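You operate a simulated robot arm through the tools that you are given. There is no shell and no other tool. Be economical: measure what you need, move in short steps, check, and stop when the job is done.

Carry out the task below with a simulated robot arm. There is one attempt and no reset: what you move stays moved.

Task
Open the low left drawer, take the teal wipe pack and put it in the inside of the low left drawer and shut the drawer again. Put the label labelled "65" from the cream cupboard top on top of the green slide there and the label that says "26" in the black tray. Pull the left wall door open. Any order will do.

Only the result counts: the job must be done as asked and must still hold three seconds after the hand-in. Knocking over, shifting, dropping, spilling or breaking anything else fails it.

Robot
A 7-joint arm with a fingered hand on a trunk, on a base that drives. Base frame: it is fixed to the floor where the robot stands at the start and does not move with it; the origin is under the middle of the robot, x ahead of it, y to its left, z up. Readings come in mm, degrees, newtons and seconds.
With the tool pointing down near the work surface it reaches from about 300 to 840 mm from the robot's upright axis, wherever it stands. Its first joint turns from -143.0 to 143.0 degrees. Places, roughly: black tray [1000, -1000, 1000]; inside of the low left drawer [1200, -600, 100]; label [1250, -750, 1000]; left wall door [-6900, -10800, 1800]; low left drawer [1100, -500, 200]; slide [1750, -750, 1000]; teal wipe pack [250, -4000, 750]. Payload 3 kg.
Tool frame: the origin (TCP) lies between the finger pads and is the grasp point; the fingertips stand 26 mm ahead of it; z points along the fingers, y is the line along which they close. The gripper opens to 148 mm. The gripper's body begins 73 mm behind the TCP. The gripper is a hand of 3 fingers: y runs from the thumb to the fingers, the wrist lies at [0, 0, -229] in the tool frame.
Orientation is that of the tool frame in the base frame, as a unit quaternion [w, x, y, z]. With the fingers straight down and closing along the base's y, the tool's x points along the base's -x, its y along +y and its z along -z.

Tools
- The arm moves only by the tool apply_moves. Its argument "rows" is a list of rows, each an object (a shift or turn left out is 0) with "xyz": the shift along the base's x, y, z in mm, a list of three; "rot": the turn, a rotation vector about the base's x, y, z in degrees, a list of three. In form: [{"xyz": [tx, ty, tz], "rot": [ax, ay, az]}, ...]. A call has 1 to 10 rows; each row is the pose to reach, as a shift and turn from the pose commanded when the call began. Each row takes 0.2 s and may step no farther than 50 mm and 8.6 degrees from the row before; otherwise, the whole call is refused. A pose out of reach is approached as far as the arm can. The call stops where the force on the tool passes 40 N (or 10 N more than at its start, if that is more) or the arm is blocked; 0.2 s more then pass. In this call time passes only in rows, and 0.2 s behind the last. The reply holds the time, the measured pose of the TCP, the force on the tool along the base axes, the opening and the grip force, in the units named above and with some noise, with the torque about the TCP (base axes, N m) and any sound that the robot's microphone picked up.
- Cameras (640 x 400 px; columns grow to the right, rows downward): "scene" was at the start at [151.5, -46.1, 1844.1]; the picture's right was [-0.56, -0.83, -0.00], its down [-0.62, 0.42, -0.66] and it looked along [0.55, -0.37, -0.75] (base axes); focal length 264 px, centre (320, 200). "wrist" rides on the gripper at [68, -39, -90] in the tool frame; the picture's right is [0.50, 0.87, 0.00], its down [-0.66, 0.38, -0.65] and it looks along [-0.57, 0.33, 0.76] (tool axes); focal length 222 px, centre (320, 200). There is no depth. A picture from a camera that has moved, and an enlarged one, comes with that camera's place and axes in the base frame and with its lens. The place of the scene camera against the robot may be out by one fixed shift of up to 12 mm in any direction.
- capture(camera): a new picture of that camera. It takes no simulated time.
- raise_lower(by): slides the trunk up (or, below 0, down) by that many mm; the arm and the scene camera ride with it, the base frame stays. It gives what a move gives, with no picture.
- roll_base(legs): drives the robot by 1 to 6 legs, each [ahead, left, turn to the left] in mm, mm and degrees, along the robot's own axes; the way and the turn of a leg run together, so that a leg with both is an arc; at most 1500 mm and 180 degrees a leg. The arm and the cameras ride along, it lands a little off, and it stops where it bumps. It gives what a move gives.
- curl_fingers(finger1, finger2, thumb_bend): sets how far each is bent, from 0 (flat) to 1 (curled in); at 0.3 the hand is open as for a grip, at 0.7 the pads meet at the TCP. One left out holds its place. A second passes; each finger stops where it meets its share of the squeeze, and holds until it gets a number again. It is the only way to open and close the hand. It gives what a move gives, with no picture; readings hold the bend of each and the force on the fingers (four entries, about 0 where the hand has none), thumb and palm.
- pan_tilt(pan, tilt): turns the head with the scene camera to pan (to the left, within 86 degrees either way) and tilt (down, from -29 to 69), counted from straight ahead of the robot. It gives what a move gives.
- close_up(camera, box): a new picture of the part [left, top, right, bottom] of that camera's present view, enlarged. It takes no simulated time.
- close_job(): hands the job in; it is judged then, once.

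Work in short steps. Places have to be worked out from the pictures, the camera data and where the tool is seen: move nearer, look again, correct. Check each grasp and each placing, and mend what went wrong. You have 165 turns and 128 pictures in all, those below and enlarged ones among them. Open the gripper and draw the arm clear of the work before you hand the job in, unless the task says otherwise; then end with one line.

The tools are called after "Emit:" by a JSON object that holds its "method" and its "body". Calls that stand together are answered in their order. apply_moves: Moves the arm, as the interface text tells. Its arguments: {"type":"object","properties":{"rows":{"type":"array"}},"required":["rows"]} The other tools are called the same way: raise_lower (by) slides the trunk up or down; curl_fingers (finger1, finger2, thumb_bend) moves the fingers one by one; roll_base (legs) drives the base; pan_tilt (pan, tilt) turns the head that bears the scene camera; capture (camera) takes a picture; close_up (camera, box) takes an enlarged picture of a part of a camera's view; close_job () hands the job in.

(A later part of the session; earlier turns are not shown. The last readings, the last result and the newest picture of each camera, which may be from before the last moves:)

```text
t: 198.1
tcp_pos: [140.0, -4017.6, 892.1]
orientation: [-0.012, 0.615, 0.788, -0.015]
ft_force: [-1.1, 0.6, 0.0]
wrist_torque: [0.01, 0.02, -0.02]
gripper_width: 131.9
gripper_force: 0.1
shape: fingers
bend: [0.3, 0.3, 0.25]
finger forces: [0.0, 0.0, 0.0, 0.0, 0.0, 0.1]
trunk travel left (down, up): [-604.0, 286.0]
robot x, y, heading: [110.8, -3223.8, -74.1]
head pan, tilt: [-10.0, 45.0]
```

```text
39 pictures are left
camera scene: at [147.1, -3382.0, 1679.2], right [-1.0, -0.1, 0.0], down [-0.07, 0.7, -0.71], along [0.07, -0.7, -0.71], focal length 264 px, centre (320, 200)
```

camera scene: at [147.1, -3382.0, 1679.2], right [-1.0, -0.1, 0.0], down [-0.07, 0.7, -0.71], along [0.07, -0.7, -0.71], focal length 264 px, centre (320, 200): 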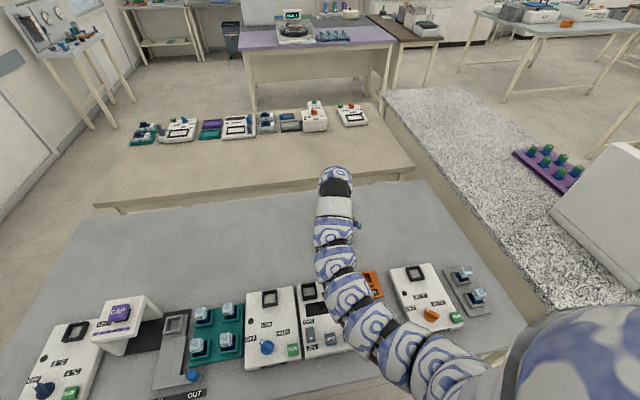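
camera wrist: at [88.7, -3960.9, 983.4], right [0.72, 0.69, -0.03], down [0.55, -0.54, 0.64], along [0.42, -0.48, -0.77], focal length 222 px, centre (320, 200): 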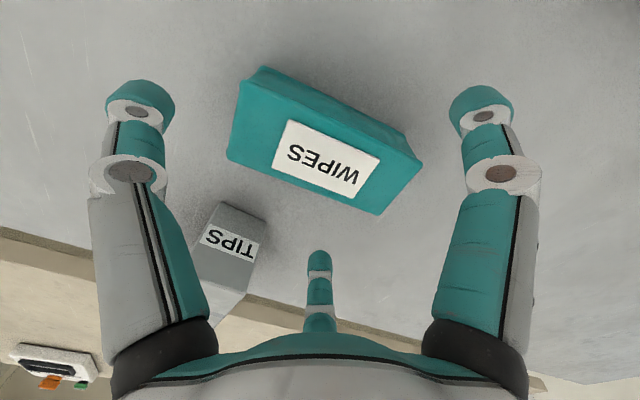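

The pack is ~130×65; I shift 15 mm toward the thumb so the fingers pinch near its middle, turn +4°, and descend.

Emit:
{"method": "apply_moves", "body": {"rows": [{"xyz": [-11, -4, 0], "rot": [0, 0, 4]}]}}

Emit:
{"method": "raise_lower", "body": {"by": -58}}

Emit:
{"method": "capture", "body": {"camera": "wrist"}}

```text
t: 198.5
tcp_pos: [129.0, -4021.1, 891.7]
orientation: [-0.01, 0.587, 0.809, -0.015]
ft_force: [0.0, -1.0, 0.7]
wrist_torque: [0.01, -0.01, 0.0]
gripper_width: 131.8
gripper_force: 0.2
shape: fingers
bend: [0.3, 0.3, 0.25]
finger forces: [0.0, 0.0, 0.0, 0.0, 0.1, 0.1]
trunk travel left (down, up): [-604.0, 286.0]
robot x, y, heading: [110.9, -3224.0, -74.7]
head pan, tilt: [-10.0, 45.0]
```

```text
t: 199.5
tcp_pos: [127.1, -4021.5, 833.8]
orientation: [-0.012, 0.589, 0.808, -0.016]
ft_force: [-0.1, -0.2, 0.0]
wrist_torque: [0.01, 0.02, -0.01]
gripper_width: 131.8
gripper_force: 0.0
shape: fingers
bend: [0.3, 0.3, 0.25]
finger forces: [0.1, 0.0, 0.1, 0.0, 0.0, 0.1]
trunk travel left (down, up): [-546.0, 344.0]
robot x, y, heading: [113.6, -3222.3, -74.4]
head pan, tilt: [-10.0, 45.0]
```

```text
38 pictures are left
camera wrist: at [73.5, -3968.6, 926.1], right [0.67, 0.74, -0.03], down [0.59, -0.5, 0.64], along [0.46, -0.45, -0.77], focal length 222 px, centre (320, 200)
```

wrist: 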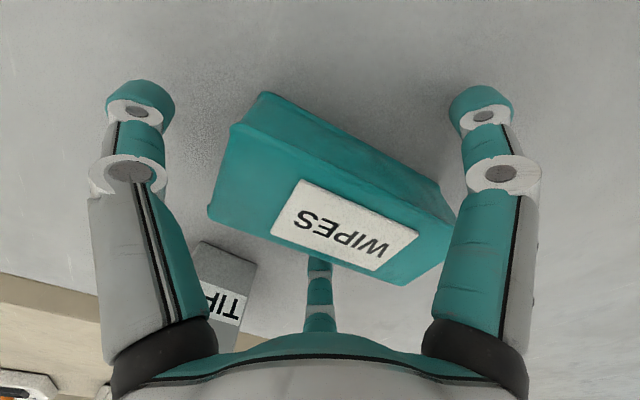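

The pack is between thumb (left end) and the two fingers. I lower 12 mm more and close gently.

Emit:
{"method": "raise_lower", "body": {"by": -14}}

Emit:
{"method": "curl_fingers", "body": {"finger1": 0.45, "finger2": 0.45, "thumb_bend": 0.33}}

Emit:
{"method": "capture", "body": {"camera": "wrist"}}

```text
t: 200.1
tcp_pos: [126.9, -4021.6, 823.5]
orientation: [-0.01, 0.589, 0.808, -0.018]
ft_force: [-5.1, -5.2, 40.0]
wrist_torque: [0.99, -1.48, -0.01]
gripper_width: 134.8
gripper_force: 19.8
shape: fingers
bend: [0.26, 0.28, 0.25]
finger forces: [23.5, 16.2, 0.1, 0.0, 0.0, 0.0]
trunk travel left (down, up): [-532.0, 358.0]
robot x, y, heading: [107.8, -3218.9, -74.7]
head pan, tilt: [-10.0, 45.0]
```

```text
t: 200.6
tcp_pos: [129.1, -4021.0, 824.4]
orientation: [-0.008, 0.588, 0.809, -0.018]
ft_force: [1.1, -2.9, 32.7]
wrist_torque: [0.98, -1.26, 0.04]
gripper_width: 123.3
gripper_force: 16.7
shape: fingers
bend: [0.25, 0.28, 0.33]
finger forces: [20.6, 12.3, 0.1, 0.0, 0.1, 0.1]
trunk travel left (down, up): [-532.0, 358.0]
robot x, y, heading: [113.3, -3219.2, -74.4]
head pan, tilt: [-10.0, 45.0]
stopped: the force on the tool passed its limit at 51 N (the readings are from after the stop); the commanded pose is now the measured one
```

```text
37 pictures are left
camera wrist: at [73.9, -3968.7, 916.2], right [0.67, 0.74, -0.04], down [0.58, -0.49, 0.64], along [0.46, -0.45, -0.76], focal length 222 px, centre (320, 200)
```

wrist: 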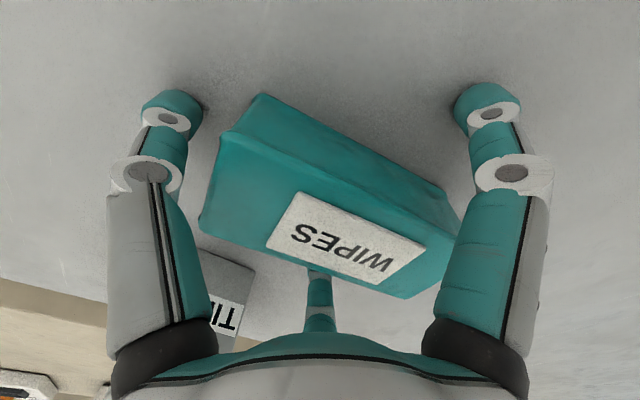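

The fingertips pressed on the table; I rise 8 mm and then close.

Emit:
{"method": "raise_lower", "body": {"by": 8}}

Emit:
{"method": "curl_fingers", "body": {"finger1": 0.42, "finger2": 0.42, "thumb_bend": 0.36}}

Emit:
{"method": "curl_fingers", "body": {"finger1": 0.6, "finger2": 0.6, "thumb_bend": 0.6}}

Emit:
{"method": "capture", "body": {"camera": "wrist"}}

```text
t: 201.2
tcp_pos: [130.6, -4021.4, 830.1]
orientation: [-0.011, 0.588, 0.809, -0.015]
ft_force: [1.2, -0.2, 7.2]
wrist_torque: [0.01, -0.32, 0.04]
gripper_width: 114.7
gripper_force: 3.4
shape: fingers
bend: [0.33, 0.34, 0.33]
finger forces: [2.6, 3.9, 0.0, 0.1, 0.0, 0.1]
trunk travel left (down, up): [-540.0, 350.0]
robot x, y, heading: [110.9, -3218.2, -74.5]
head pan, tilt: [-10.0, 45.0]
```

```text
t: 202.2
tcp_pos: [128.4, -4021.0, 831.7]
orientation: [-0.01, 0.588, 0.809, -0.016]
ft_force: [1.8, 0.0, 16.9]
wrist_torque: [0.41, -0.65, -0.04]
gripper_width: 107.7
gripper_force: 9.0
shape: fingers
bend: [0.36, 0.37, 0.36]
finger forces: [10.0, 6.8, 0.0, 0.1, 0.0, 0.1]
trunk travel left (down, up): [-540.0, 350.0]
robot x, y, heading: [112.4, -3221.9, -74.7]
head pan, tilt: [-10.0, 45.0]
```

```text
t: 203.2
tcp_pos: [128.7, -4020.5, 832.0]
orientation: [-0.01, 0.588, 0.809, -0.018]
ft_force: [3.0, 0.7, 38.1]
wrist_torque: [0.61, -1.37, 0.03]
gripper_width: 63.4
gripper_force: 18.5
shape: fingers
bend: [0.38, 0.39, 0.6]
finger forces: [20.1, 17.4, 0.0, 0.1, 0.0, 0.1]
trunk travel left (down, up): [-540.0, 350.0]
robot x, y, heading: [108.4, -3222.7, -74.7]
head pan, tilt: [-10.0, 45.0]
```

```text
36 pictures are left
camera wrist: at [74.1, -3967.6, 923.4], right [0.67, 0.74, -0.04], down [0.59, -0.5, 0.64], along [0.46, -0.45, -0.77], focal length 222 px, centre (320, 200)
```

wrist: 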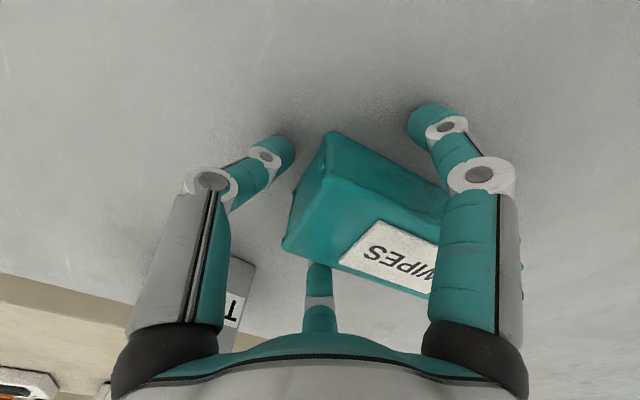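

The fingers press on the table while curling, and the thumb pushed the pack along. I open, rise to TCP ≈843, and re-centre.

Emit:
{"method": "curl_fingers", "body": {"finger1": 0.3, "finger2": 0.3, "thumb_bend": 0.3}}

Emit:
{"method": "raise_lower", "body": {"by": 14}}

Emit:
{"method": "capture", "body": {"camera": "wrist"}}

```text
t: 204.2
tcp_pos: [129.1, -4021.9, 828.5]
orientation: [-0.012, 0.588, 0.809, -0.016]
ft_force: [0.1, 0.2, 0.0]
wrist_torque: [-0.03, -0.01, 0.02]
gripper_width: 127.5
gripper_force: 0.1
shape: fingers
bend: [0.3, 0.3, 0.3]
finger forces: [0.0, 0.1, 0.0, 0.0, 0.0, 0.1]
trunk travel left (down, up): [-540.0, 350.0]
robot x, y, heading: [113.4, -3223.7, -74.3]
head pan, tilt: [-10.0, 45.0]
```

```text
t: 204.8
tcp_pos: [128.9, -4021.3, 843.1]
orientation: [-0.01, 0.588, 0.809, -0.016]
ft_force: [0.4, -0.1, -0.1]
wrist_torque: [-0.04, 0.01, -0.02]
gripper_width: 127.2
gripper_force: 0.0
shape: fingers
bend: [0.3, 0.3, 0.3]
finger forces: [0.1, 0.0, 0.1, 0.0, 0.0, 0.1]
trunk travel left (down, up): [-554.0, 336.0]
robot x, y, heading: [106.8, -3219.0, -74.7]
head pan, tilt: [-10.0, 45.0]
```

```text
35 pictures are left
camera wrist: at [73.7, -3969.4, 935.0], right [0.67, 0.74, -0.03], down [0.59, -0.5, 0.64], along [0.46, -0.45, -0.77], focal length 222 px, centre (320, 200)
```

wrist: 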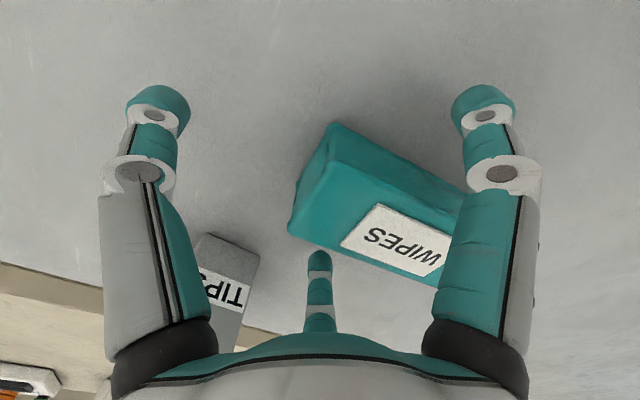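

I lift 40, shift (+40,+11) along the pack's axis, and come back down.

Emit:
{"method": "apply_moves", "body": {"rows": [{"xyz": [0, 0, 40]}, {"xyz": [40, 11, 40]}]}}

Emit:
{"method": "raise_lower", "body": {"by": -42}}

Emit:
{"method": "capture", "body": {"camera": "wrist"}}

```text
t: 205.4
tcp_pos: [128.8, -4023.6, 869.0]
orientation: [-0.009, 0.588, 0.808, -0.018]
ft_force: [-0.1, 0.1, 0.3]
wrist_torque: [0.05, -0.02, 0.0]
gripper_width: 127.1
gripper_force: 0.1
shape: fingers
bend: [0.3, 0.3, 0.3]
finger forces: [0.1, 0.0, 0.1, 0.0, 0.1, 0.0]
out of reach, approached as far as the arm can: row 1, 2
trunk travel left (down, up): [-554.0, 336.0]
robot x, y, heading: [111.2, -3221.4, -74.3]
head pan, tilt: [-10.0, 45.0]
```

```text
t: 206.3
tcp_pos: [129.2, -4023.0, 828.2]
orientation: [-0.009, 0.588, 0.809, -0.018]
ft_force: [0.9, 0.2, 0.6]
wrist_torque: [-0.01, 0.0, -0.01]
gripper_width: 127.1
gripper_force: 0.0
shape: fingers
bend: [0.3, 0.3, 0.3]
finger forces: [0.1, 0.1, 0.1, 0.0, 0.0, 0.1]
trunk travel left (down, up): [-512.0, 378.0]
robot x, y, heading: [110.9, -3221.0, -74.4]
head pan, tilt: [-10.0, 45.0]
```

```text
34 pictures are left
camera wrist: at [73.6, -3970.0, 919.6], right [0.67, 0.74, -0.04], down [0.59, -0.5, 0.64], along [0.46, -0.45, -0.77], focal length 222 px, centre (320, 200)
```

wrist: 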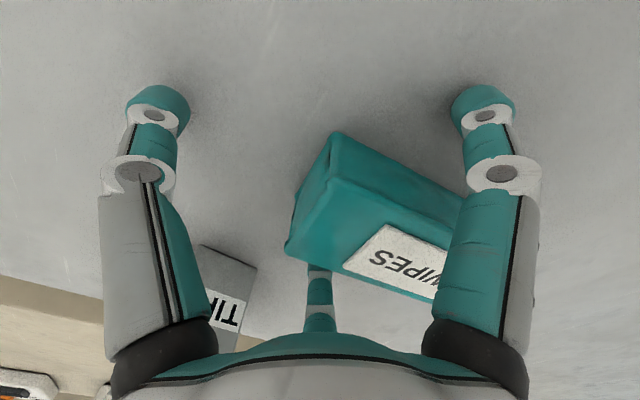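

The arm was at its reach edge; I raise with the trunk instead, shift, then lower.

Emit:
{"method": "raise_lower", "body": {"by": 60}}

Emit:
{"method": "apply_moves", "body": {"rows": [{"xyz": [20, 7, -10]}, {"xyz": [40, 13, -10]}]}}

```text
t: 207.3
tcp_pos: [128.1, -4022.3, 887.5]
orientation: [-0.009, 0.587, 0.809, -0.018]
ft_force: [-0.2, 0.0, 0.5]
wrist_torque: [0.04, 0.02, 0.0]
gripper_width: 127.3
gripper_force: 0.0
shape: fingers
bend: [0.3, 0.3, 0.3]
finger forces: [0.1, 0.0, 0.0, 0.0, 0.1, 0.0]
trunk travel left (down, up): [-572.0, 318.0]
robot x, y, heading: [110.7, -3220.2, -74.4]
head pan, tilt: [-10.0, 45.0]
```

```text
t: 207.9
tcp_pos: [168.4, -4007.4, 878.1]
orientation: [-0.01, 0.587, 0.809, -0.018]
ft_force: [-0.1, 0.6, 0.0]
wrist_torque: [0.02, -0.03, 0.01]
gripper_width: 127.4
gripper_force: 0.0
shape: fingers
bend: [0.3, 0.3, 0.3]
finger forces: [0.0, 0.1, 0.0, 0.0, 0.1, 0.1]
trunk travel left (down, up): [-572.0, 318.0]
robot x, y, heading: [112.7, -3221.4, -74.9]
head pan, tilt: [-10.0, 45.0]
```

In place. I lower to TCP ≈841, close the two fingers first, then the thumb.

Emit:
{"method": "raise_lower", "body": {"by": -37}}

Emit:
{"method": "curl_fingers", "body": {"finger1": 0.44, "finger2": 0.44, "thumb_bend": 0.36}}

Emit:
{"method": "capture", "body": {"camera": "wrist"}}

```text
t: 208.7
tcp_pos: [167.8, -4006.8, 841.8]
orientation: [-0.009, 0.588, 0.809, -0.018]
ft_force: [0.8, 0.4, 1.5]
wrist_torque: [0.01, -0.03, -0.04]
gripper_width: 126.9
gripper_force: 0.1
shape: fingers
bend: [0.3, 0.3, 0.3]
finger forces: [0.0, 0.1, 0.0, 0.0, 0.0, 0.0]
trunk travel left (down, up): [-535.0, 355.0]
robot x, y, heading: [109.9, -3220.5, -74.5]
head pan, tilt: [-10.0, 45.0]
```

```text
t: 209.7
tcp_pos: [167.6, -4008.2, 842.3]
orientation: [-0.011, 0.588, 0.809, -0.017]
ft_force: [-0.2, -0.7, -0.7]
wrist_torque: [0.01, 0.05, -0.01]
gripper_width: 96.0
gripper_force: 0.0
shape: fingers
bend: [0.44, 0.44, 0.36]
finger forces: [0.0, 0.0, 0.0, 0.0, 0.0, 0.1]
trunk travel left (down, up): [-535.0, 355.0]
robot x, y, heading: [113.7, -3222.0, -74.4]
head pan, tilt: [-10.0, 45.0]
```

```text
33 pictures are left
camera wrist: at [113.4, -3954.4, 933.3], right [0.67, 0.74, -0.04], down [0.59, -0.5, 0.64], along [0.46, -0.45, -0.77], focal length 222 px, centre (320, 200)
```

wrist: 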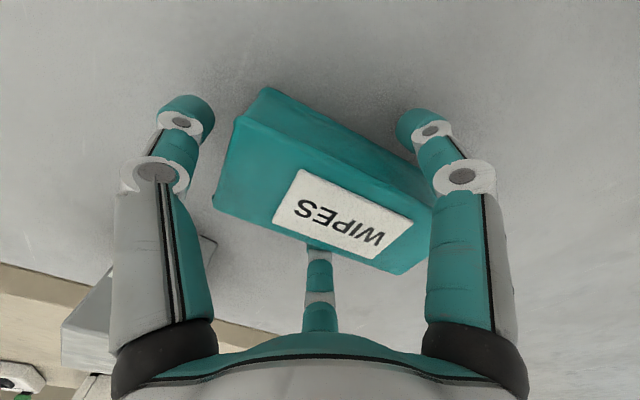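

Good, no table pressure and the pack is well placed. I close fully.

Emit:
{"method": "curl_fingers", "body": {"finger1": 0.65, "finger2": 0.65, "thumb_bend": 0.46}}

Emit:
{"method": "curl_fingers", "body": {"finger1": 0.75, "finger2": 0.75, "thumb_bend": 0.7}}

Emit:
{"method": "capture", "body": {"camera": "wrist"}}

```text
t: 210.7
tcp_pos: [169.5, -4007.5, 842.4]
orientation: [-0.01, 0.587, 0.809, -0.017]
ft_force: [-0.2, 0.3, 0.5]
wrist_torque: [0.08, -0.13, 0.01]
gripper_width: 68.9
gripper_force: 9.9
shape: fingers
bend: [0.52, 0.52, 0.44]
finger forces: [6.8, 6.9, 0.0, 0.0, 5.1, 0.0]
trunk travel left (down, up): [-535.0, 355.0]
robot x, y, heading: [115.4, -3218.5, -74.5]
head pan, tilt: [-10.0, 45.0]
```

```text
t: 211.7
tcp_pos: [168.7, -4007.4, 841.3]
orientation: [-0.01, 0.587, 0.809, -0.018]
ft_force: [0.4, 0.0, 0.1]
wrist_torque: [0.03, -0.08, 0.01]
gripper_width: 36.9
gripper_force: 10.8
shape: fingers
bend: [0.52, 0.52, 0.65]
finger forces: [6.6, 8.0, 0.0, 0.0, 7.1, 0.1]
trunk travel left (down, up): [-535.0, 355.0]
robot x, y, heading: [116.9, -3220.4, -74.3]
head pan, tilt: [-10.0, 45.0]
```

```text
32 pictures are left
camera wrist: at [113.4, -3954.5, 933.2], right [0.67, 0.74, -0.04], down [0.59, -0.5, 0.64], along [0.46, -0.45, -0.77], focal length 222 px, centre (320, 200)
```

wrist: 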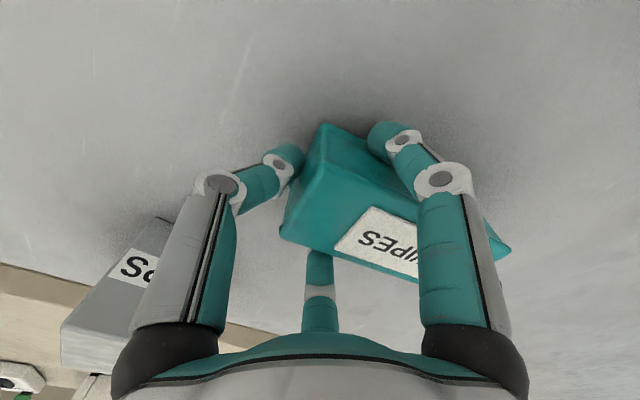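

The thumb slid the pack along so the grip is nearer one end. I test by lifting 60 mm.

Emit:
{"method": "raise_lower", "body": {"by": 60}}

Emit:
{"method": "capture", "body": {"camera": "wrist"}}

```text
t: 212.7
tcp_pos: [167.8, -4008.7, 901.6]
orientation: [-0.01, 0.588, 0.809, -0.018]
ft_force: [-0.1, 0.3, -1.1]
wrist_torque: [0.03, 0.12, -0.02]
gripper_width: 29.7
gripper_force: 8.9
shape: fingers
bend: [0.54, 0.52, 0.69]
finger forces: [6.3, 7.0, 0.0, 0.1, 4.9, 0.0]
trunk travel left (down, up): [-595.0, 295.0]
robot x, y, heading: [108.6, -3220.9, -74.4]
head pan, tilt: [-10.0, 45.0]
```

```text
31 pictures are left
camera wrist: at [113.3, -3954.7, 993.1], right [0.67, 0.74, -0.04], down [0.59, -0.5, 0.64], along [0.46, -0.45, -0.77], focal length 222 px, centre (320, 200)
```

wrist: 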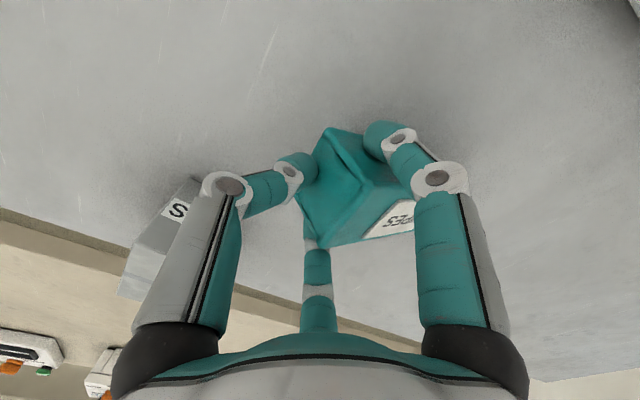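

It's tilting and slipping; I set it back down and re-grasp at the centre.

Emit:
{"method": "raise_lower", "body": {"by": -56}}

Emit:
{"method": "curl_fingers", "body": {"thumb_bend": 0.3}}

Emit:
{"method": "curl_fingers", "body": {"finger1": 0.3, "finger2": 0.3, "thumb_bend": 0.3}}

Emit:
{"method": "raise_lower", "body": {"by": 60}}

Emit:
{"method": "capture", "body": {"camera": "wrist"}}

```text
t: 213.7
tcp_pos: [169.3, -4006.6, 845.3]
orientation: [-0.009, 0.587, 0.809, -0.018]
ft_force: [-0.8, 1.0, 0.5]
wrist_torque: [0.07, -0.05, 0.0]
gripper_width: 29.8
gripper_force: 9.3
shape: fingers
bend: [0.54, 0.52, 0.68]
finger forces: [7.6, 7.6, 0.0, 0.1, 3.1, 0.0]
trunk travel left (down, up): [-539.0, 351.0]
robot x, y, heading: [112.4, -3223.7, -74.6]
head pan, tilt: [-10.0, 45.0]
```

```text
t: 214.7
tcp_pos: [167.1, -4007.1, 845.7]
orientation: [-0.009, 0.588, 0.809, -0.018]
ft_force: [0.7, 0.4, -0.9]
wrist_torque: [0.06, -0.02, 0.01]
gripper_width: 87.5
gripper_force: 7.7
shape: fingers
bend: [0.54, 0.53, 0.3]
finger forces: [7.2, 7.3, 0.0, 0.0, 0.0, 0.0]
trunk travel left (down, up): [-539.0, 351.0]
robot x, y, heading: [111.7, -3219.9, -74.8]
head pan, tilt: [-10.0, 45.0]
```

```text
t: 215.7
tcp_pos: [167.8, -4007.8, 846.4]
orientation: [-0.01, 0.587, 0.809, -0.018]
ft_force: [-0.2, 0.0, -0.2]
wrist_torque: [0.01, 0.02, -0.04]
gripper_width: 126.3
gripper_force: 0.0
shape: fingers
bend: [0.3, 0.3, 0.3]
finger forces: [0.0, 0.0, 0.0, 0.1, 0.1, 0.0]
trunk travel left (down, up): [-539.0, 351.0]
robot x, y, heading: [111.7, -3223.3, -74.6]
head pan, tilt: [-10.0, 45.0]
```

```text
t: 216.7
tcp_pos: [167.3, -4007.1, 904.7]
orientation: [-0.01, 0.588, 0.809, -0.018]
ft_force: [-1.0, 0.5, 0.0]
wrist_torque: [-0.03, 0.01, 0.0]
gripper_width: 126.4
gripper_force: 0.1
shape: fingers
bend: [0.3, 0.3, 0.3]
finger forces: [0.0, 0.1, 0.0, 0.1, 0.1, 0.1]
trunk travel left (down, up): [-599.0, 291.0]
robot x, y, heading: [112.2, -3220.5, -74.3]
head pan, tilt: [-10.0, 45.0]
```

```text
30 pictures are left
camera wrist: at [113.3, -3954.5, 997.1], right [0.67, 0.74, -0.04], down [0.59, -0.5, 0.64], along [0.46, -0.45, -0.77], focal length 222 px, centre (320, 200)
```

wrist: 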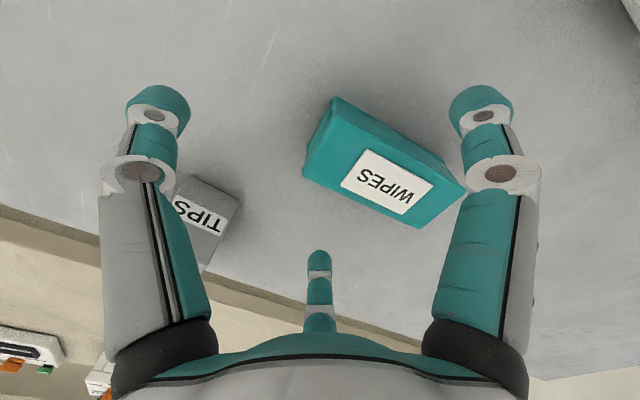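

The pack lies flat at about (224,-3986), angle 20°. I re-centre the TCP to (206,-3993) so the fingers pinch at its middle, and this time keep the thumb only lightly closed.

Emit:
{"method": "apply_moves", "body": {"rows": [{"xyz": [20, 7, 0], "rot": [0, 0, 1]}, {"xyz": [39, 14, 0], "rot": [0, 0, 2]}]}}

Emit:
{"method": "raise_lower", "body": {"by": -65}}

Emit:
{"method": "curl_fingers", "body": {"finger1": 0.65, "finger2": 0.65, "thumb_bend": 0.46}}

Emit:
{"method": "capture", "body": {"camera": "wrist"}}

```text
t: 217.3
tcp_pos: [207.1, -3994.2, 906.2]
orientation: [-0.01, 0.574, 0.818, -0.019]
ft_force: [0.8, 0.4, -0.4]
wrist_torque: [0.03, 0.0, 0.03]
gripper_width: 126.4
gripper_force: 0.2
shape: fingers
bend: [0.3, 0.3, 0.3]
finger forces: [0.0, 0.1, 0.0, 0.0, 0.1, 0.1]
trunk travel left (down, up): [-599.0, 291.0]
robot x, y, heading: [108.8, -3223.1, -74.6]
head pan, tilt: [-10.0, 45.0]
```

```text
t: 218.3
tcp_pos: [207.4, -3994.2, 842.2]
orientation: [-0.009, 0.573, 0.819, -0.018]
ft_force: [0.6, 0.3, -0.6]
wrist_torque: [-0.02, -0.01, 0.03]
gripper_width: 126.5
gripper_force: 0.1
shape: fingers
bend: [0.3, 0.3, 0.3]
finger forces: [0.0, 0.0, 0.0, 0.0, 0.1, 0.0]
trunk travel left (down, up): [-534.0, 356.0]
robot x, y, heading: [111.5, -3221.6, -74.8]
head pan, tilt: [-10.0, 45.0]
```

```text
t: 219.3
tcp_pos: [208.1, -3994.2, 840.3]
orientation: [-0.009, 0.573, 0.819, -0.018]
ft_force: [0.8, 0.7, 0.0]
wrist_torque: [0.02, -0.06, 0.03]
gripper_width: 65.7
gripper_force: 9.6
shape: fingers
bend: [0.53, 0.52, 0.45]
finger forces: [7.4, 7.3, 0.0, 0.1, 3.6, 0.0]
trunk travel left (down, up): [-534.0, 356.0]
robot x, y, heading: [112.1, -3220.9, -74.3]
head pan, tilt: [-10.0, 45.0]
```

```text
29 pictures are left
camera wrist: at [150.3, -3942.7, 932.5], right [0.64, 0.77, -0.04], down [0.6, -0.47, 0.64], along [0.47, -0.43, -0.77], focal length 222 px, centre (320, 200)
```

wrist: 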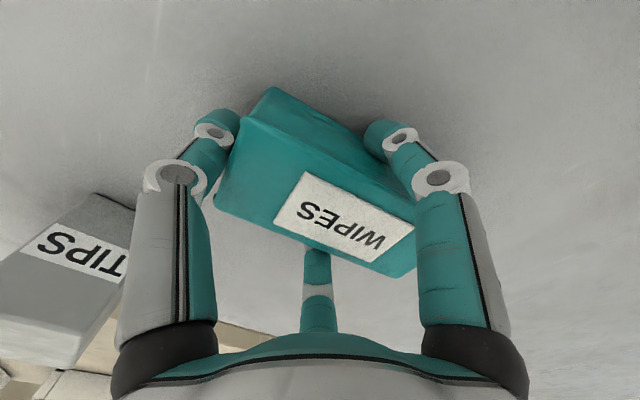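

Well-centred three-point grip. I lift and check.

Emit:
{"method": "raise_lower", "body": {"by": 80}}

Emit:
{"method": "capture", "body": {"camera": "wrist"}}

```text
t: 220.5
tcp_pos: [207.1, -3993.4, 921.3]
orientation: [-0.01, 0.574, 0.819, -0.017]
ft_force: [0.4, -0.5, -2.3]
wrist_torque: [0.02, 0.03, -0.03]
gripper_width: 65.6
gripper_force: 8.9
shape: fingers
bend: [0.53, 0.52, 0.45]
finger forces: [7.3, 7.3, 0.0, 0.0, 3.5, 0.0]
trunk travel left (down, up): [-614.0, 276.0]
robot x, y, heading: [109.6, -3220.7, -74.5]
head pan, tilt: [-10.0, 45.0]
```

```text
28 pictures are left
camera wrist: at [150.2, -3943.0, 1012.3], right [0.64, 0.77, -0.04], down [0.6, -0.47, 0.64], along [0.47, -0.43, -0.77], focal length 222 px, centre (320, 200)
```

wrist: 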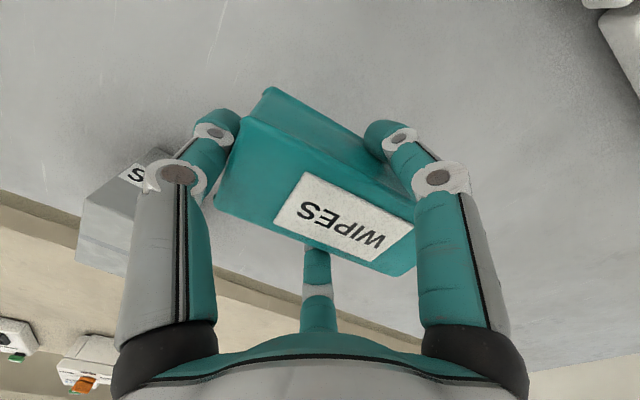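

The pack is held firmly. I raise, retract the hand a little, back away from the table, and retrace my way along the tables.

Emit:
{"method": "raise_lower", "body": {"by": 150}}

Emit:
{"method": "apply_moves", "body": {"rows": [{"xyz": [-10, 40, 0]}, {"xyz": [-20, 80, 0]}]}}

Emit:
{"method": "roll_base", "body": {"legs": [[-580, 0, 0], [0, -1150, 0], [0, -1100, 0]]}}

```text
t: 222.2
tcp_pos: [207.7, -3993.1, 1071.0]
orientation: [-0.01, 0.574, 0.819, -0.018]
ft_force: [-0.8, 0.2, -2.5]
wrist_torque: [-0.03, 0.06, -0.02]
gripper_width: 65.4
gripper_force: 9.5
shape: fingers
bend: [0.53, 0.52, 0.45]
finger forces: [7.2, 7.3, 0.0, 0.0, 3.6, 0.0]
trunk travel left (down, up): [-764.0, 126.0]
robot x, y, heading: [114.5, -3223.4, -74.5]
head pan, tilt: [-10.0, 45.0]
```

```text
t: 222.8
tcp_pos: [182.1, -3911.3, 1070.0]
orientation: [-0.008, 0.574, 0.818, -0.023]
ft_force: [-0.3, -0.2, -2.4]
wrist_torque: [0.01, -0.01, -0.02]
gripper_width: 65.4
gripper_force: 8.5
shape: fingers
bend: [0.53, 0.53, 0.44]
finger forces: [7.3, 7.4, 0.1, 0.0, 3.4, 0.0]
trunk travel left (down, up): [-764.0, 126.0]
robot x, y, heading: [110.3, -3222.9, -74.9]
head pan, tilt: [-10.0, 45.0]
```

```text
t: 236.6
tcp_pos: [-2072.9, -3980.9, 1069.4]
orientation: [-0.006, 0.561, 0.827, -0.023]
ft_force: [0.2, -0.1, -3.1]
wrist_torque: [-0.02, 0.05, -0.02]
gripper_width: 65.1
gripper_force: 8.7
shape: fingers
bend: [0.53, 0.53, 0.44]
finger forces: [7.3, 7.4, 0.0, 0.1, 3.0, 0.0]
trunk travel left (down, up): [-764.0, 126.0]
robot x, y, heading: [-2164.1, -3287.3, -72.7]
head pan, tilt: [-10.0, 45.0]
```

On track. I drive backward to the aisle, then left, then turn and back into the bay.

Emit:
{"method": "roll_base", "body": {"legs": [[0, 0, -2.3], [-1200, 0, 0], [-1150, 0, 0], [0, 820, 0]]}}

```text
t: 252.5
tcp_pos: [-1940.5, -1477.1, 1069.5]
orientation: [-0.007, 0.555, 0.831, -0.024]
ft_force: [0.0, -0.6, -2.5]
wrist_torque: [0.03, 0.04, 0.0]
gripper_width: 65.1
gripper_force: 9.1
shape: fingers
bend: [0.53, 0.53, 0.45]
finger forces: [7.3, 7.3, 0.1, 0.0, 2.8, 0.0]
trunk travel left (down, up): [-764.0, 126.0]
robot x, y, heading: [-2043.4, -791.0, -72.3]
head pan, tilt: [-10.0, 45.0]
```

Emit:
{"method": "roll_base", "body": {"legs": [[0, 0, -92.7], [0, -85, 0], [-1450, 0, 0], [-540, 0, 0]]}}

```text
t: 267.0
tcp_pos: [-852.0, -239.9, 1069.8]
orientation: [-0.021, 0.982, 0.187, -0.01]
ft_force: [0.0, -0.4, -2.2]
wrist_torque: [0.03, 0.0, 0.02]
gripper_width: 64.8
gripper_force: 8.6
shape: fingers
bend: [0.54, 0.53, 0.45]
finger forces: [7.2, 7.1, 0.1, 0.1, 2.6, 0.0]
trunk travel left (down, up): [-764.0, 126.0]
robot x, y, heading: [-162.2, -149.9, -163.0]
head pan, tilt: [-10.0, 45.0]
```

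I turn right (via the left-wall side, as before) to face along the cabinet, then move up to the drawer.

Emit:
{"method": "roll_base", "body": {"legs": [[0, 0, -92], [0, 0, -90], [330, -25, 0]]}}

Emit:
{"method": "pan_tilt", "body": {"pan": -35, "tilt": 50}}

Emit:
{"method": "capture", "body": {"camera": "scene"}}

```text
t: 276.9
tcp_pos: [857.2, -25.0, 1069.3]
orientation: [0.01, -0.169, 0.985, -0.021]
ft_force: [-0.5, 0.3, -2.6]
wrist_torque: [-0.02, -0.02, -0.02]
gripper_width: 64.0
gripper_force: 8.3
shape: fingers
bend: [0.54, 0.53, 0.45]
finger forces: [6.7, 6.9, 0.0, 0.0, 3.0, 0.0]
trunk travel left (down, up): [-764.0, 126.0]
robot x, y, heading: [164.6, -89.8, 14.6]
head pan, tilt: [-10.0, 45.0]
```

```text
t: 277.8
tcp_pos: [856.8, -24.0, 1069.7]
orientation: [0.01, -0.168, 0.986, -0.021]
ft_force: [0.2, 0.2, -3.7]
wrist_torque: [-0.08, -0.03, 0.01]
gripper_width: 64.4
gripper_force: 8.4
shape: fingers
bend: [0.54, 0.53, 0.45]
finger forces: [6.8, 7.0, 0.1, 0.0, 2.6, 0.0]
trunk travel left (down, up): [-764.0, 126.0]
robot x, y, heading: [164.6, -91.3, 14.8]
head pan, tilt: [-35.0, 50.0]
```

```text
27 pictures are left
camera scene: at [321.3, -97.8, 1832.2], right [-0.34, -0.94, 0.0], down [-0.72, 0.26, -0.64], along [0.6, -0.22, -0.77], focal length 264 px, centre (320, 200)
```

scene: 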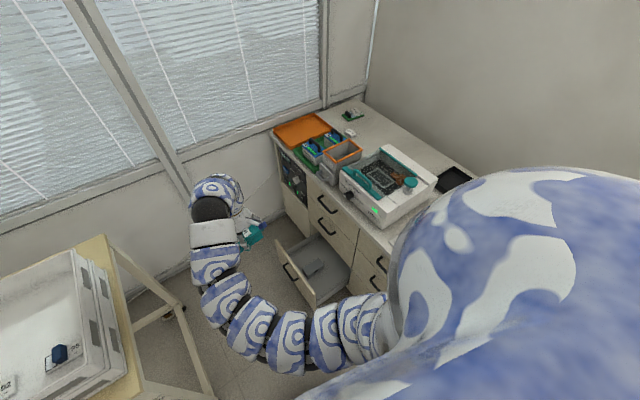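

The open drawer is in view. I zoom in to locate the free space in it.

Emit:
{"method": "close_up", "body": {"camera": "scene", "box": [240, 190, 400, 310]}}

```text
3.33 times, centred on (320, 250) of scene
camera zoom: at [321.3, -97.8, 1832.2], right [-0.34, -0.94, 0.0], down [-0.72, 0.26, -0.64], along [0.6, -0.22, -0.77], focal length 880 px, centre (320, 33)
```

zoom: 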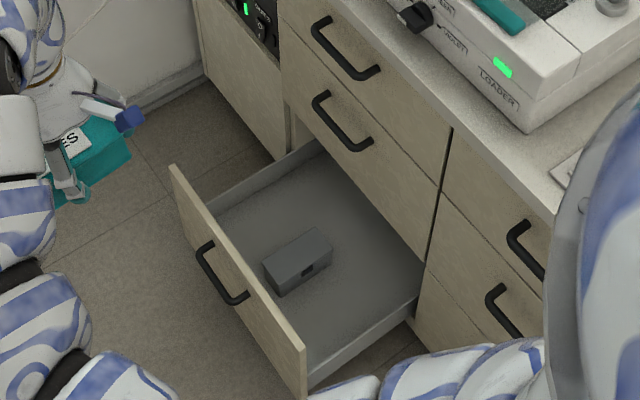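

Free space right of the grey box is about s 405–560. I move the pack over the spot (930,-345) at height first.

Emit:
{"method": "apply_moves", "body": {"rows": [{"xyz": [10, -46, 0]}, {"xyz": [20, -92, 0]}, {"xyz": [31, -138, 0]}, {"xyz": [41, -184, 0]}, {"xyz": [52, -230, 0]}, {"xyz": [62, -276, 0]}, {"xyz": [72, -321, 0]}]}}

Emit:
{"method": "raise_lower", "body": {"by": -400}}

Emit:
{"method": "capture", "body": {"camera": "scene"}}

Emit:
{"method": "capture", "body": {"camera": "wrist"}}

```text
t: 279.4
tcp_pos: [929.5, -351.1, 1069.3]
orientation: [0.011, -0.169, 0.985, -0.021]
ft_force: [0.2, 0.2, -2.2]
wrist_torque: [-0.04, 0.01, 0.0]
gripper_width: 64.0
gripper_force: 8.8
shape: fingers
bend: [0.54, 0.53, 0.45]
finger forces: [6.8, 7.0, 0.0, 0.1, 2.8, 0.1]
trunk travel left (down, up): [-764.0, 126.0]
robot x, y, heading: [166.8, -90.7, 14.8]
head pan, tilt: [-35.0, 50.0]
```

```text
t: 283.3
tcp_pos: [929.1, -348.5, 670.1]
orientation: [0.01, -0.168, 0.985, -0.021]
ft_force: [-0.1, 0.5, -2.9]
wrist_torque: [-0.07, -0.06, 0.02]
gripper_width: 63.9
gripper_force: 8.6
shape: fingers
bend: [0.54, 0.53, 0.45]
finger forces: [6.9, 7.1, 0.0, 0.0, 2.9, 0.0]
trunk travel left (down, up): [-364.0, 526.0]
robot x, y, heading: [162.6, -88.5, 14.7]
head pan, tilt: [-35.0, 50.0]
```

```text
25 pictures are left
camera scene: at [321.2, -98.0, 1432.2], right [-0.34, -0.94, 0.0], down [-0.72, 0.26, -0.64], along [0.6, -0.22, -0.77], focal length 264 px, centre (320, 200)
```

scene: 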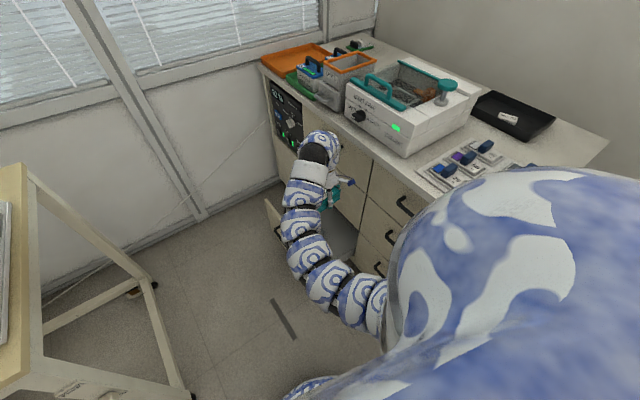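

```text
24 pictures are left
camera wrist: at [874.9, -406.1, 760.6], right [-0.76, 0.65, -0.05], down [0.48, 0.6, 0.64], along [0.45, 0.47, -0.76], focal length 222 px, centre (320, 200)
```

wrist: 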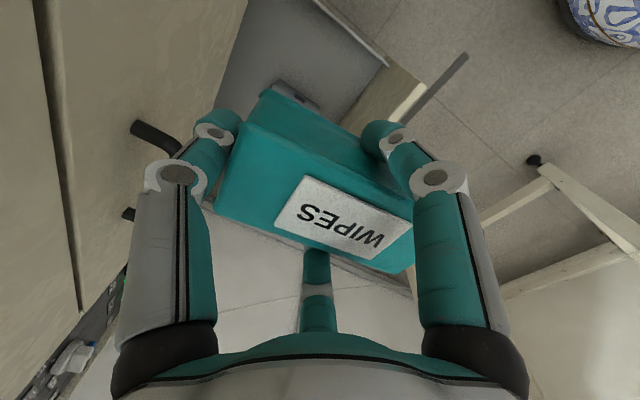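

Clear of everything. I shift slightly toward the cabinet, and lower 300 mm, then check.

Emit:
{"method": "apply_moves", "body": {"rows": [{"xyz": [10, -13, 0]}]}}

Emit:
{"method": "raise_lower", "body": {"by": -300}}

Emit:
{"method": "capture", "body": {"camera": "wrist"}}

Emit:
{"method": "close_up", "body": {"camera": "scene", "box": [230, 90, 422, 210]}}

```text
t: 283.7
tcp_pos: [937.9, -362.5, 671.8]
orientation: [0.01, -0.169, 0.985, -0.022]
ft_force: [0.1, 0.0, -2.1]
wrist_torque: [-0.03, -0.02, 0.01]
gripper_width: 64.1
gripper_force: 8.8
shape: fingers
bend: [0.54, 0.53, 0.45]
finger forces: [6.9, 7.0, 0.1, 0.0, 2.7, 0.0]
trunk travel left (down, up): [-364.0, 526.0]
robot x, y, heading: [168.6, -93.2, 14.9]
head pan, tilt: [-35.0, 50.0]
```

```text
t: 286.7
tcp_pos: [939.7, -362.1, 369.5]
orientation: [0.011, -0.168, 0.985, -0.022]
ft_force: [-0.4, -0.1, -3.8]
wrist_torque: [-0.02, -0.04, -0.03]
gripper_width: 63.9
gripper_force: 8.2
shape: fingers
bend: [0.54, 0.53, 0.45]
finger forces: [6.9, 7.0, 0.1, 0.0, 2.7, 0.1]
trunk travel left (down, up): [-64.0, 826.0]
robot x, y, heading: [162.9, -90.3, 15.0]
head pan, tilt: [-35.0, 50.0]
```

```text
23 pictures are left
camera wrist: at [884.8, -419.3, 461.3], right [-0.76, 0.65, -0.05], down [0.47, 0.6, 0.64], along [0.45, 0.47, -0.76], focal length 222 px, centre (320, 200)
```

wrist: 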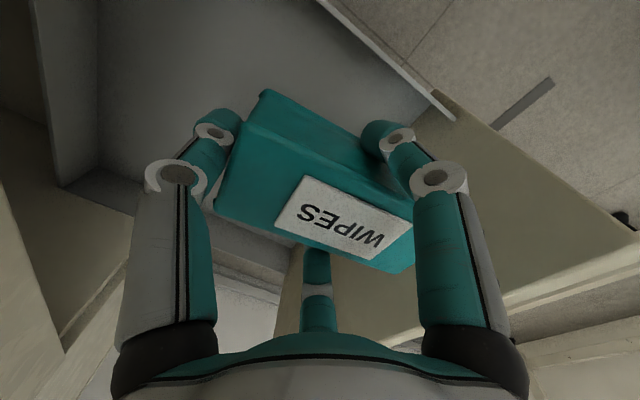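

```text
3.33 times, centred on (326, 150) of scene
camera zoom: at [321.2, -98.0, 1132.2], right [-0.34, -0.94, 0.0], down [-0.72, 0.26, -0.64], along [0.6, -0.22, -0.77], focal length 880 px, centre (300, 367)
```

zoom: 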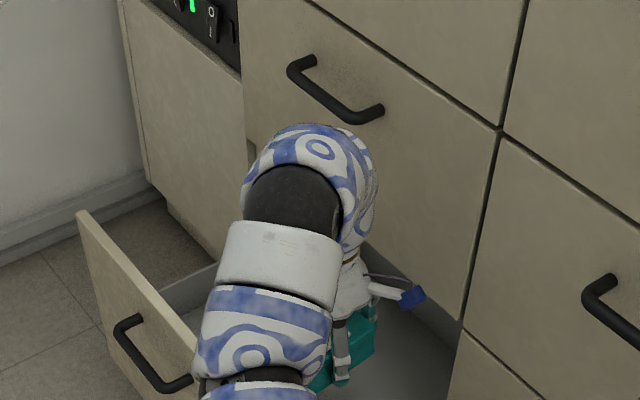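

The pack is above the drawer interior with margin all round. I lower the rest of the trunk travel, then lower with the arm in small steps.

Emit:
{"method": "raise_lower", "body": {"by": -60}}

Emit:
{"method": "apply_moves", "body": {"rows": [{"xyz": [0, 0, -20]}, {"xyz": [0, 0, -40]}, {"xyz": [0, 0, -55]}]}}

Emit:
{"method": "capture", "body": {"camera": "wrist"}}

```text
t: 287.7
tcp_pos: [938.6, -363.3, 310.8]
orientation: [0.01, -0.169, 0.985, -0.022]
ft_force: [-0.2, -0.4, -2.7]
wrist_torque: [-0.05, -0.01, -0.03]
gripper_width: 63.9
gripper_force: 8.5
shape: fingers
bend: [0.54, 0.53, 0.45]
finger forces: [6.9, 7.1, 0.0, 0.0, 2.6, 0.0]
trunk travel left (down, up): [-4.0, 886.0]
robot x, y, heading: [164.0, -90.2, 14.9]
head pan, tilt: [-35.0, 50.0]
```

```text
t: 288.5
tcp_pos: [938.0, -362.2, 254.9]
orientation: [0.011, -0.168, 0.986, -0.022]
ft_force: [0.3, 0.5, -2.4]
wrist_torque: [-0.04, -0.02, 0.0]
gripper_width: 63.8
gripper_force: 8.4
shape: fingers
bend: [0.54, 0.53, 0.45]
finger forces: [6.9, 7.0, 0.0, 0.0, 2.7, 0.1]
trunk travel left (down, up): [-4.0, 886.0]
robot x, y, heading: [161.8, -89.0, 14.7]
head pan, tilt: [-35.0, 50.0]
```

```text
21 pictures are left
camera wrist: at [885.2, -418.7, 346.1], right [-0.76, 0.65, -0.05], down [0.48, 0.6, 0.64], along [0.45, 0.47, -0.76], focal length 222 px, centre (320, 200)
```

wrist: 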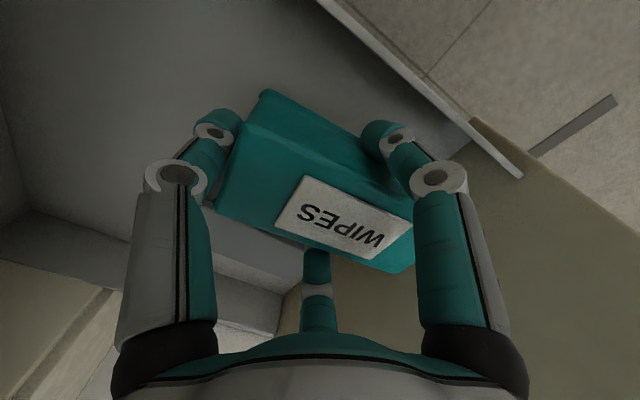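

Still free. I continue down carefully.

Emit:
{"method": "apply_moves", "body": {"rows": [{"xyz": [0, 0, -7]}, {"xyz": [0, 0, -14]}, {"xyz": [0, 0, -21]}, {"xyz": [0, 0, -28]}]}}

```text
t: 289.5
tcp_pos: [938.5, -363.0, 227.5]
orientation: [0.01, -0.168, 0.986, -0.021]
ft_force: [0.4, 0.4, -2.6]
wrist_torque: [-0.08, -0.04, 0.0]
gripper_width: 63.7
gripper_force: 8.7
shape: fingers
bend: [0.54, 0.53, 0.45]
finger forces: [6.9, 6.9, 0.0, 0.1, 2.5, 0.1]
trunk travel left (down, up): [-4.0, 886.0]
robot x, y, heading: [165.1, -92.2, 14.8]
head pan, tilt: [-35.0, 50.0]
```

Emit:
{"method": "apply_moves", "body": {"rows": [{"xyz": [0, 0, -6]}, {"xyz": [0, 0, -12]}, {"xyz": [0, 0, -18]}]}}

Emit:
{"method": "capture", "body": {"camera": "wrist"}}

```text
t: 290.3
tcp_pos: [939.1, -361.8, 209.8]
orientation: [0.011, -0.168, 0.986, -0.022]
ft_force: [0.3, 0.3, -3.6]
wrist_torque: [-0.03, -0.01, -0.02]
gripper_width: 64.0
gripper_force: 8.0
shape: fingers
bend: [0.54, 0.53, 0.45]
finger forces: [6.9, 7.0, 0.0, 0.0, 2.6, 0.1]
trunk travel left (down, up): [-4.0, 886.0]
robot x, y, heading: [163.1, -87.1, 14.9]
head pan, tilt: [-35.0, 50.0]
```

```text
20 pictures are left
camera wrist: at [886.0, -418.8, 300.7], right [-0.76, 0.65, -0.05], down [0.47, 0.6, 0.65], along [0.45, 0.47, -0.76], focal length 222 px, centre (320, 200)
```

wrist: 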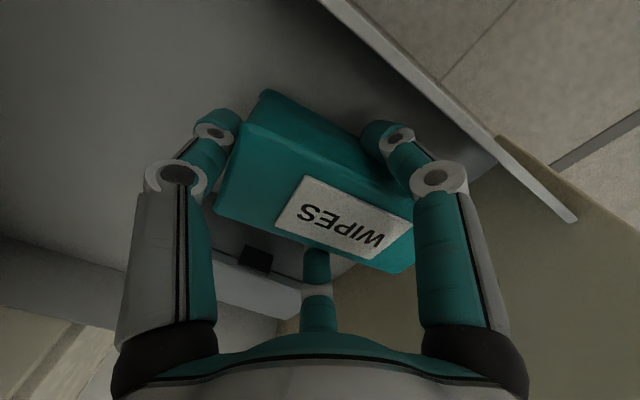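

Clear of the grey box. I continue down.

Emit:
{"method": "apply_moves", "body": {"rows": [{"xyz": [0, 0, -5]}, {"xyz": [0, 0, -10]}, {"xyz": [0, 0, -15]}]}}

Emit:
{"method": "apply_moves", "body": {"rows": [{"xyz": [0, 0, -5]}, {"xyz": [0, 0, -10]}]}}

```text
t: 291.1
tcp_pos: [938.3, -361.4, 193.6]
orientation: [0.01, -0.169, 0.985, -0.021]
ft_force: [0.5, -0.6, -1.9]
wrist_torque: [-0.05, -0.02, -0.01]
gripper_width: 64.0
gripper_force: 8.0
shape: fingers
bend: [0.54, 0.53, 0.45]
finger forces: [6.9, 6.9, 0.0, 0.0, 2.5, 0.0]
trunk travel left (down, up): [-4.0, 886.0]
robot x, y, heading: [165.7, -87.3, 14.8]
head pan, tilt: [-35.0, 50.0]
```

```text
t: 291.7
tcp_pos: [938.1, -362.5, 184.8]
orientation: [0.011, -0.168, 0.986, -0.022]
ft_force: [-0.3, -0.4, -3.2]
wrist_torque: [-0.07, 0.0, 0.0]
gripper_width: 64.0
gripper_force: 8.4
shape: fingers
bend: [0.54, 0.53, 0.45]
finger forces: [6.8, 6.9, 0.0, 0.0, 2.3, 0.0]
trunk travel left (down, up): [-4.0, 886.0]
robot x, y, heading: [165.0, -83.8, 14.8]
head pan, tilt: [-35.0, 50.0]
```

Emit:
{"method": "apply_moves", "body": {"rows": [{"xyz": [0, 0, -5]}, {"xyz": [0, 0, -10]}]}}

Emit:
{"method": "apply_moves", "body": {"rows": [{"xyz": [0, 0, -5]}, {"xyz": [0, 0, -10]}]}}

Emit:
{"method": "capture", "body": {"camera": "wrist"}}

```text
t: 292.3
tcp_pos: [939.9, -362.6, 176.0]
orientation: [0.011, -0.168, 0.986, -0.022]
ft_force: [-1.1, -0.9, 9.0]
wrist_torque: [0.21, 0.09, 0.0]
gripper_width: 64.7
gripper_force: 10.3
shape: fingers
bend: [0.54, 0.53, 0.44]
finger forces: [8.7, 7.9, 0.1, 0.2, 4.3, 0.0]
trunk travel left (down, up): [-4.0, 886.0]
robot x, y, heading: [160.6, -89.4, 15.0]
head pan, tilt: [-35.0, 50.0]
```

```text
t: 293.0
tcp_pos: [940.7, -365.4, 170.2]
orientation: [0.015, -0.168, 0.985, -0.025]
ft_force: [-3.8, -1.4, 29.0]
wrist_torque: [0.3, 1.06, -0.03]
gripper_width: 63.7
gripper_force: 20.4
shape: fingers
bend: [0.52, 0.54, 0.45]
finger forces: [29.3, 7.6, 0.1, 0.1, 4.2, 0.1]
trunk travel left (down, up): [-4.0, 886.0]
robot x, y, heading: [164.0, -91.0, 14.7]
head pan, tilt: [-35.0, 50.0]
stopped in row 2: the force on the tool passed its limit at 42 N (the readings are from after the stop); the commanded pose is now the measured one
```

```text
19 pictures are left
camera wrist: at [886.2, -420.6, 260.4], right [-0.76, 0.65, -0.05], down [0.47, 0.6, 0.65], along [0.45, 0.46, -0.76], focal length 222 px, centre (320, 200)
```

wrist: 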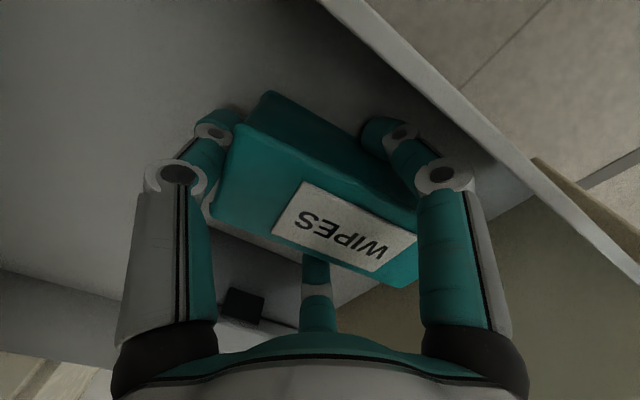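

On the drawer floor (slightly over-pressed). I ease up 5 mm and open the fingers just enough.

Emit:
{"method": "apply_moves", "body": {"rows": [{"xyz": [0, 1, 6]}]}}

Emit:
{"method": "curl_fingers", "body": {"finger1": 0.44, "finger2": 0.44, "thumb_bend": 0.36}}

Emit:
{"method": "apply_moves", "body": {"rows": [{"xyz": [0, 0, 15]}, {"xyz": [0, 0, 40]}, {"xyz": [0, 0, 70]}, {"xyz": [0, 0, 100]}]}}

Emit:
{"method": "raise_lower", "body": {"by": 150}}

Emit:
{"method": "capture", "body": {"camera": "wrist"}}

```text
t: 293.4
tcp_pos: [939.5, -362.1, 170.4]
orientation: [0.011, -0.169, 0.985, -0.022]
ft_force: [-0.2, -0.8, 0.6]
wrist_torque: [0.19, 0.12, 0.01]
gripper_width: 63.5
gripper_force: 9.8
shape: fingers
bend: [0.54, 0.53, 0.45]
finger forces: [8.1, 7.8, 0.0, 0.1, 3.2, 0.0]
trunk travel left (down, up): [-4.0, 886.0]
robot x, y, heading: [164.1, -90.9, 15.1]
head pan, tilt: [-35.0, 50.0]
```

```text
t: 294.4
tcp_pos: [941.6, -362.3, 171.6]
orientation: [0.012, -0.167, 0.986, -0.022]
ft_force: [-0.6, 0.6, -0.1]
wrist_torque: [-0.01, 0.0, 0.0]
gripper_width: 94.6
gripper_force: 0.0
shape: fingers
bend: [0.44, 0.44, 0.36]
finger forces: [0.1, 0.0, 0.0, 0.1, 0.1, 0.0]
trunk travel left (down, up): [-4.0, 886.0]
robot x, y, heading: [165.2, -87.1, 14.5]
head pan, tilt: [-35.0, 50.0]
```

```text
t: 295.4
tcp_pos: [940.9, -363.1, 271.5]
orientation: [0.012, -0.168, 0.985, -0.022]
ft_force: [-0.6, 0.0, -0.8]
wrist_torque: [-0.01, -0.03, -0.01]
gripper_width: 94.8
gripper_force: 0.1
shape: fingers
bend: [0.44, 0.44, 0.36]
finger forces: [0.0, 0.1, 0.0, 0.0, 0.0, 0.1]
trunk travel left (down, up): [-4.0, 886.0]
robot x, y, heading: [165.9, -88.9, 14.8]
head pan, tilt: [-35.0, 50.0]
```

```text
t: 297.1
tcp_pos: [939.8, -362.9, 421.9]
orientation: [0.012, -0.167, 0.986, -0.022]
ft_force: [-0.3, -0.1, 0.2]
wrist_torque: [-0.01, 0.01, -0.01]
gripper_width: 94.8
gripper_force: 0.0
shape: fingers
bend: [0.44, 0.44, 0.36]
finger forces: [0.0, 0.1, 0.0, 0.0, 0.0, 0.0]
trunk travel left (down, up): [-154.0, 736.0]
robot x, y, heading: [169.8, -90.9, 14.9]
head pan, tilt: [-35.0, 50.0]
```

```text
18 pictures are left
camera wrist: at [885.7, -419.9, 512.6], right [-0.76, 0.65, -0.05], down [0.47, 0.6, 0.65], along [0.45, 0.47, -0.76], focal length 222 px, centre (320, 200)
```

wrist: 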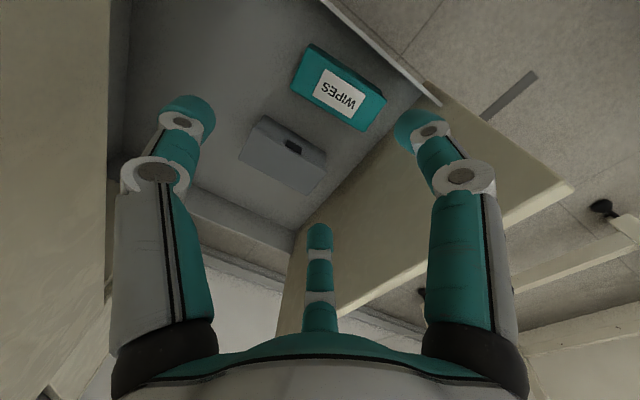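

The pack lies flat inside the drawer beside the grey box. Now I raise the hand, bring it out in front of the drawer, move the base ahead, and tilt the tool to push.

Emit:
{"method": "raise_lower", "body": {"by": 180}}

Emit:
{"method": "apply_moves", "body": {"rows": [{"xyz": [-11, 41, 0]}, {"xyz": [-22, 82, 0]}, {"xyz": [-33, 123, 0]}, {"xyz": [-44, 164, 0]}, {"xyz": [-55, 205, 0]}, {"xyz": [-67, 250, 0]}, {"xyz": [-76, 285, 0]}]}}

Emit:
{"method": "roll_base", "body": {"legs": [[135, 0, 0]]}}

Emit:
{"method": "apply_moves", "body": {"rows": [{"rot": [-7.25, -1.95, 0]}, {"rot": [-14.5, -3.9, 0]}, {"rot": [-21.7, -5.8, 0]}, {"rot": [-29, -7.8, 0]}, {"rot": [-36.2, -9.7, 0]}, {"rot": [-43.5, -11.7, 0]}, {"rot": [-50.7, -13.6, 0]}, {"rot": [-58, -15.5, 0]}, {"rot": [-65.2, -17.5, 0]}, {"rot": [-72.5, -19.4, 0]}]}}

```text
t: 299.1
tcp_pos: [939.6, -364.2, 602.4]
orientation: [0.011, -0.168, 0.985, -0.022]
ft_force: [-1.1, -0.3, 0.8]
wrist_torque: [0.01, 0.03, -0.01]
gripper_width: 94.9
gripper_force: 0.0
shape: fingers
bend: [0.44, 0.44, 0.36]
finger forces: [0.0, 0.1, 0.1, 0.0, 0.0, 0.0]
trunk travel left (down, up): [-334.0, 556.0]
robot x, y, heading: [165.2, -91.8, 14.9]
head pan, tilt: [-35.0, 50.0]
```

```text
t: 300.7
tcp_pos: [865.7, -77.5, 596.9]
orientation: [0.012, -0.167, 0.986, -0.022]
ft_force: [0.1, -0.6, -0.6]
wrist_torque: [-0.01, -0.01, 0.0]
gripper_width: 94.9
gripper_force: 0.0
shape: fingers
bend: [0.44, 0.44, 0.36]
finger forces: [0.1, 0.0, 0.1, 0.0, 0.0, 0.1]
trunk travel left (down, up): [-334.0, 556.0]
robot x, y, heading: [164.7, -87.2, 14.8]
head pan, tilt: [-35.0, 50.0]
```

```text
t: 302.0
tcp_pos: [992.0, -44.3, 597.5]
orientation: [0.011, -0.167, 0.986, -0.021]
ft_force: [-0.4, 0.7, 0.8]
wrist_torque: [-0.01, 0.0, -0.03]
gripper_width: 94.7
gripper_force: 0.0
shape: fingers
bend: [0.44, 0.44, 0.36]
finger forces: [0.1, 0.0, 0.0, 0.0, 0.0, 0.1]
trunk travel left (down, up): [-334.0, 556.0]
robot x, y, heading: [292.0, -59.2, 14.8]
head pan, tilt: [-35.0, 50.0]
```

```text
t: 304.2
tcp_pos: [992.7, -43.2, 597.5]
orientation: [0.067, -0.137, 0.767, -0.624]
ft_force: [0.0, 0.0, 0.2]
wrist_torque: [0.02, 0.01, -0.01]
gripper_width: 94.8
gripper_force: 0.0
shape: fingers
bend: [0.44, 0.44, 0.36]
finger forces: [0.0, 0.1, 0.1, 0.0, 0.1, 0.1]
trunk travel left (down, up): [-334.0, 556.0]
robot x, y, heading: [289.5, -57.1, 14.6]
head pan, tilt: [-35.0, 50.0]
```

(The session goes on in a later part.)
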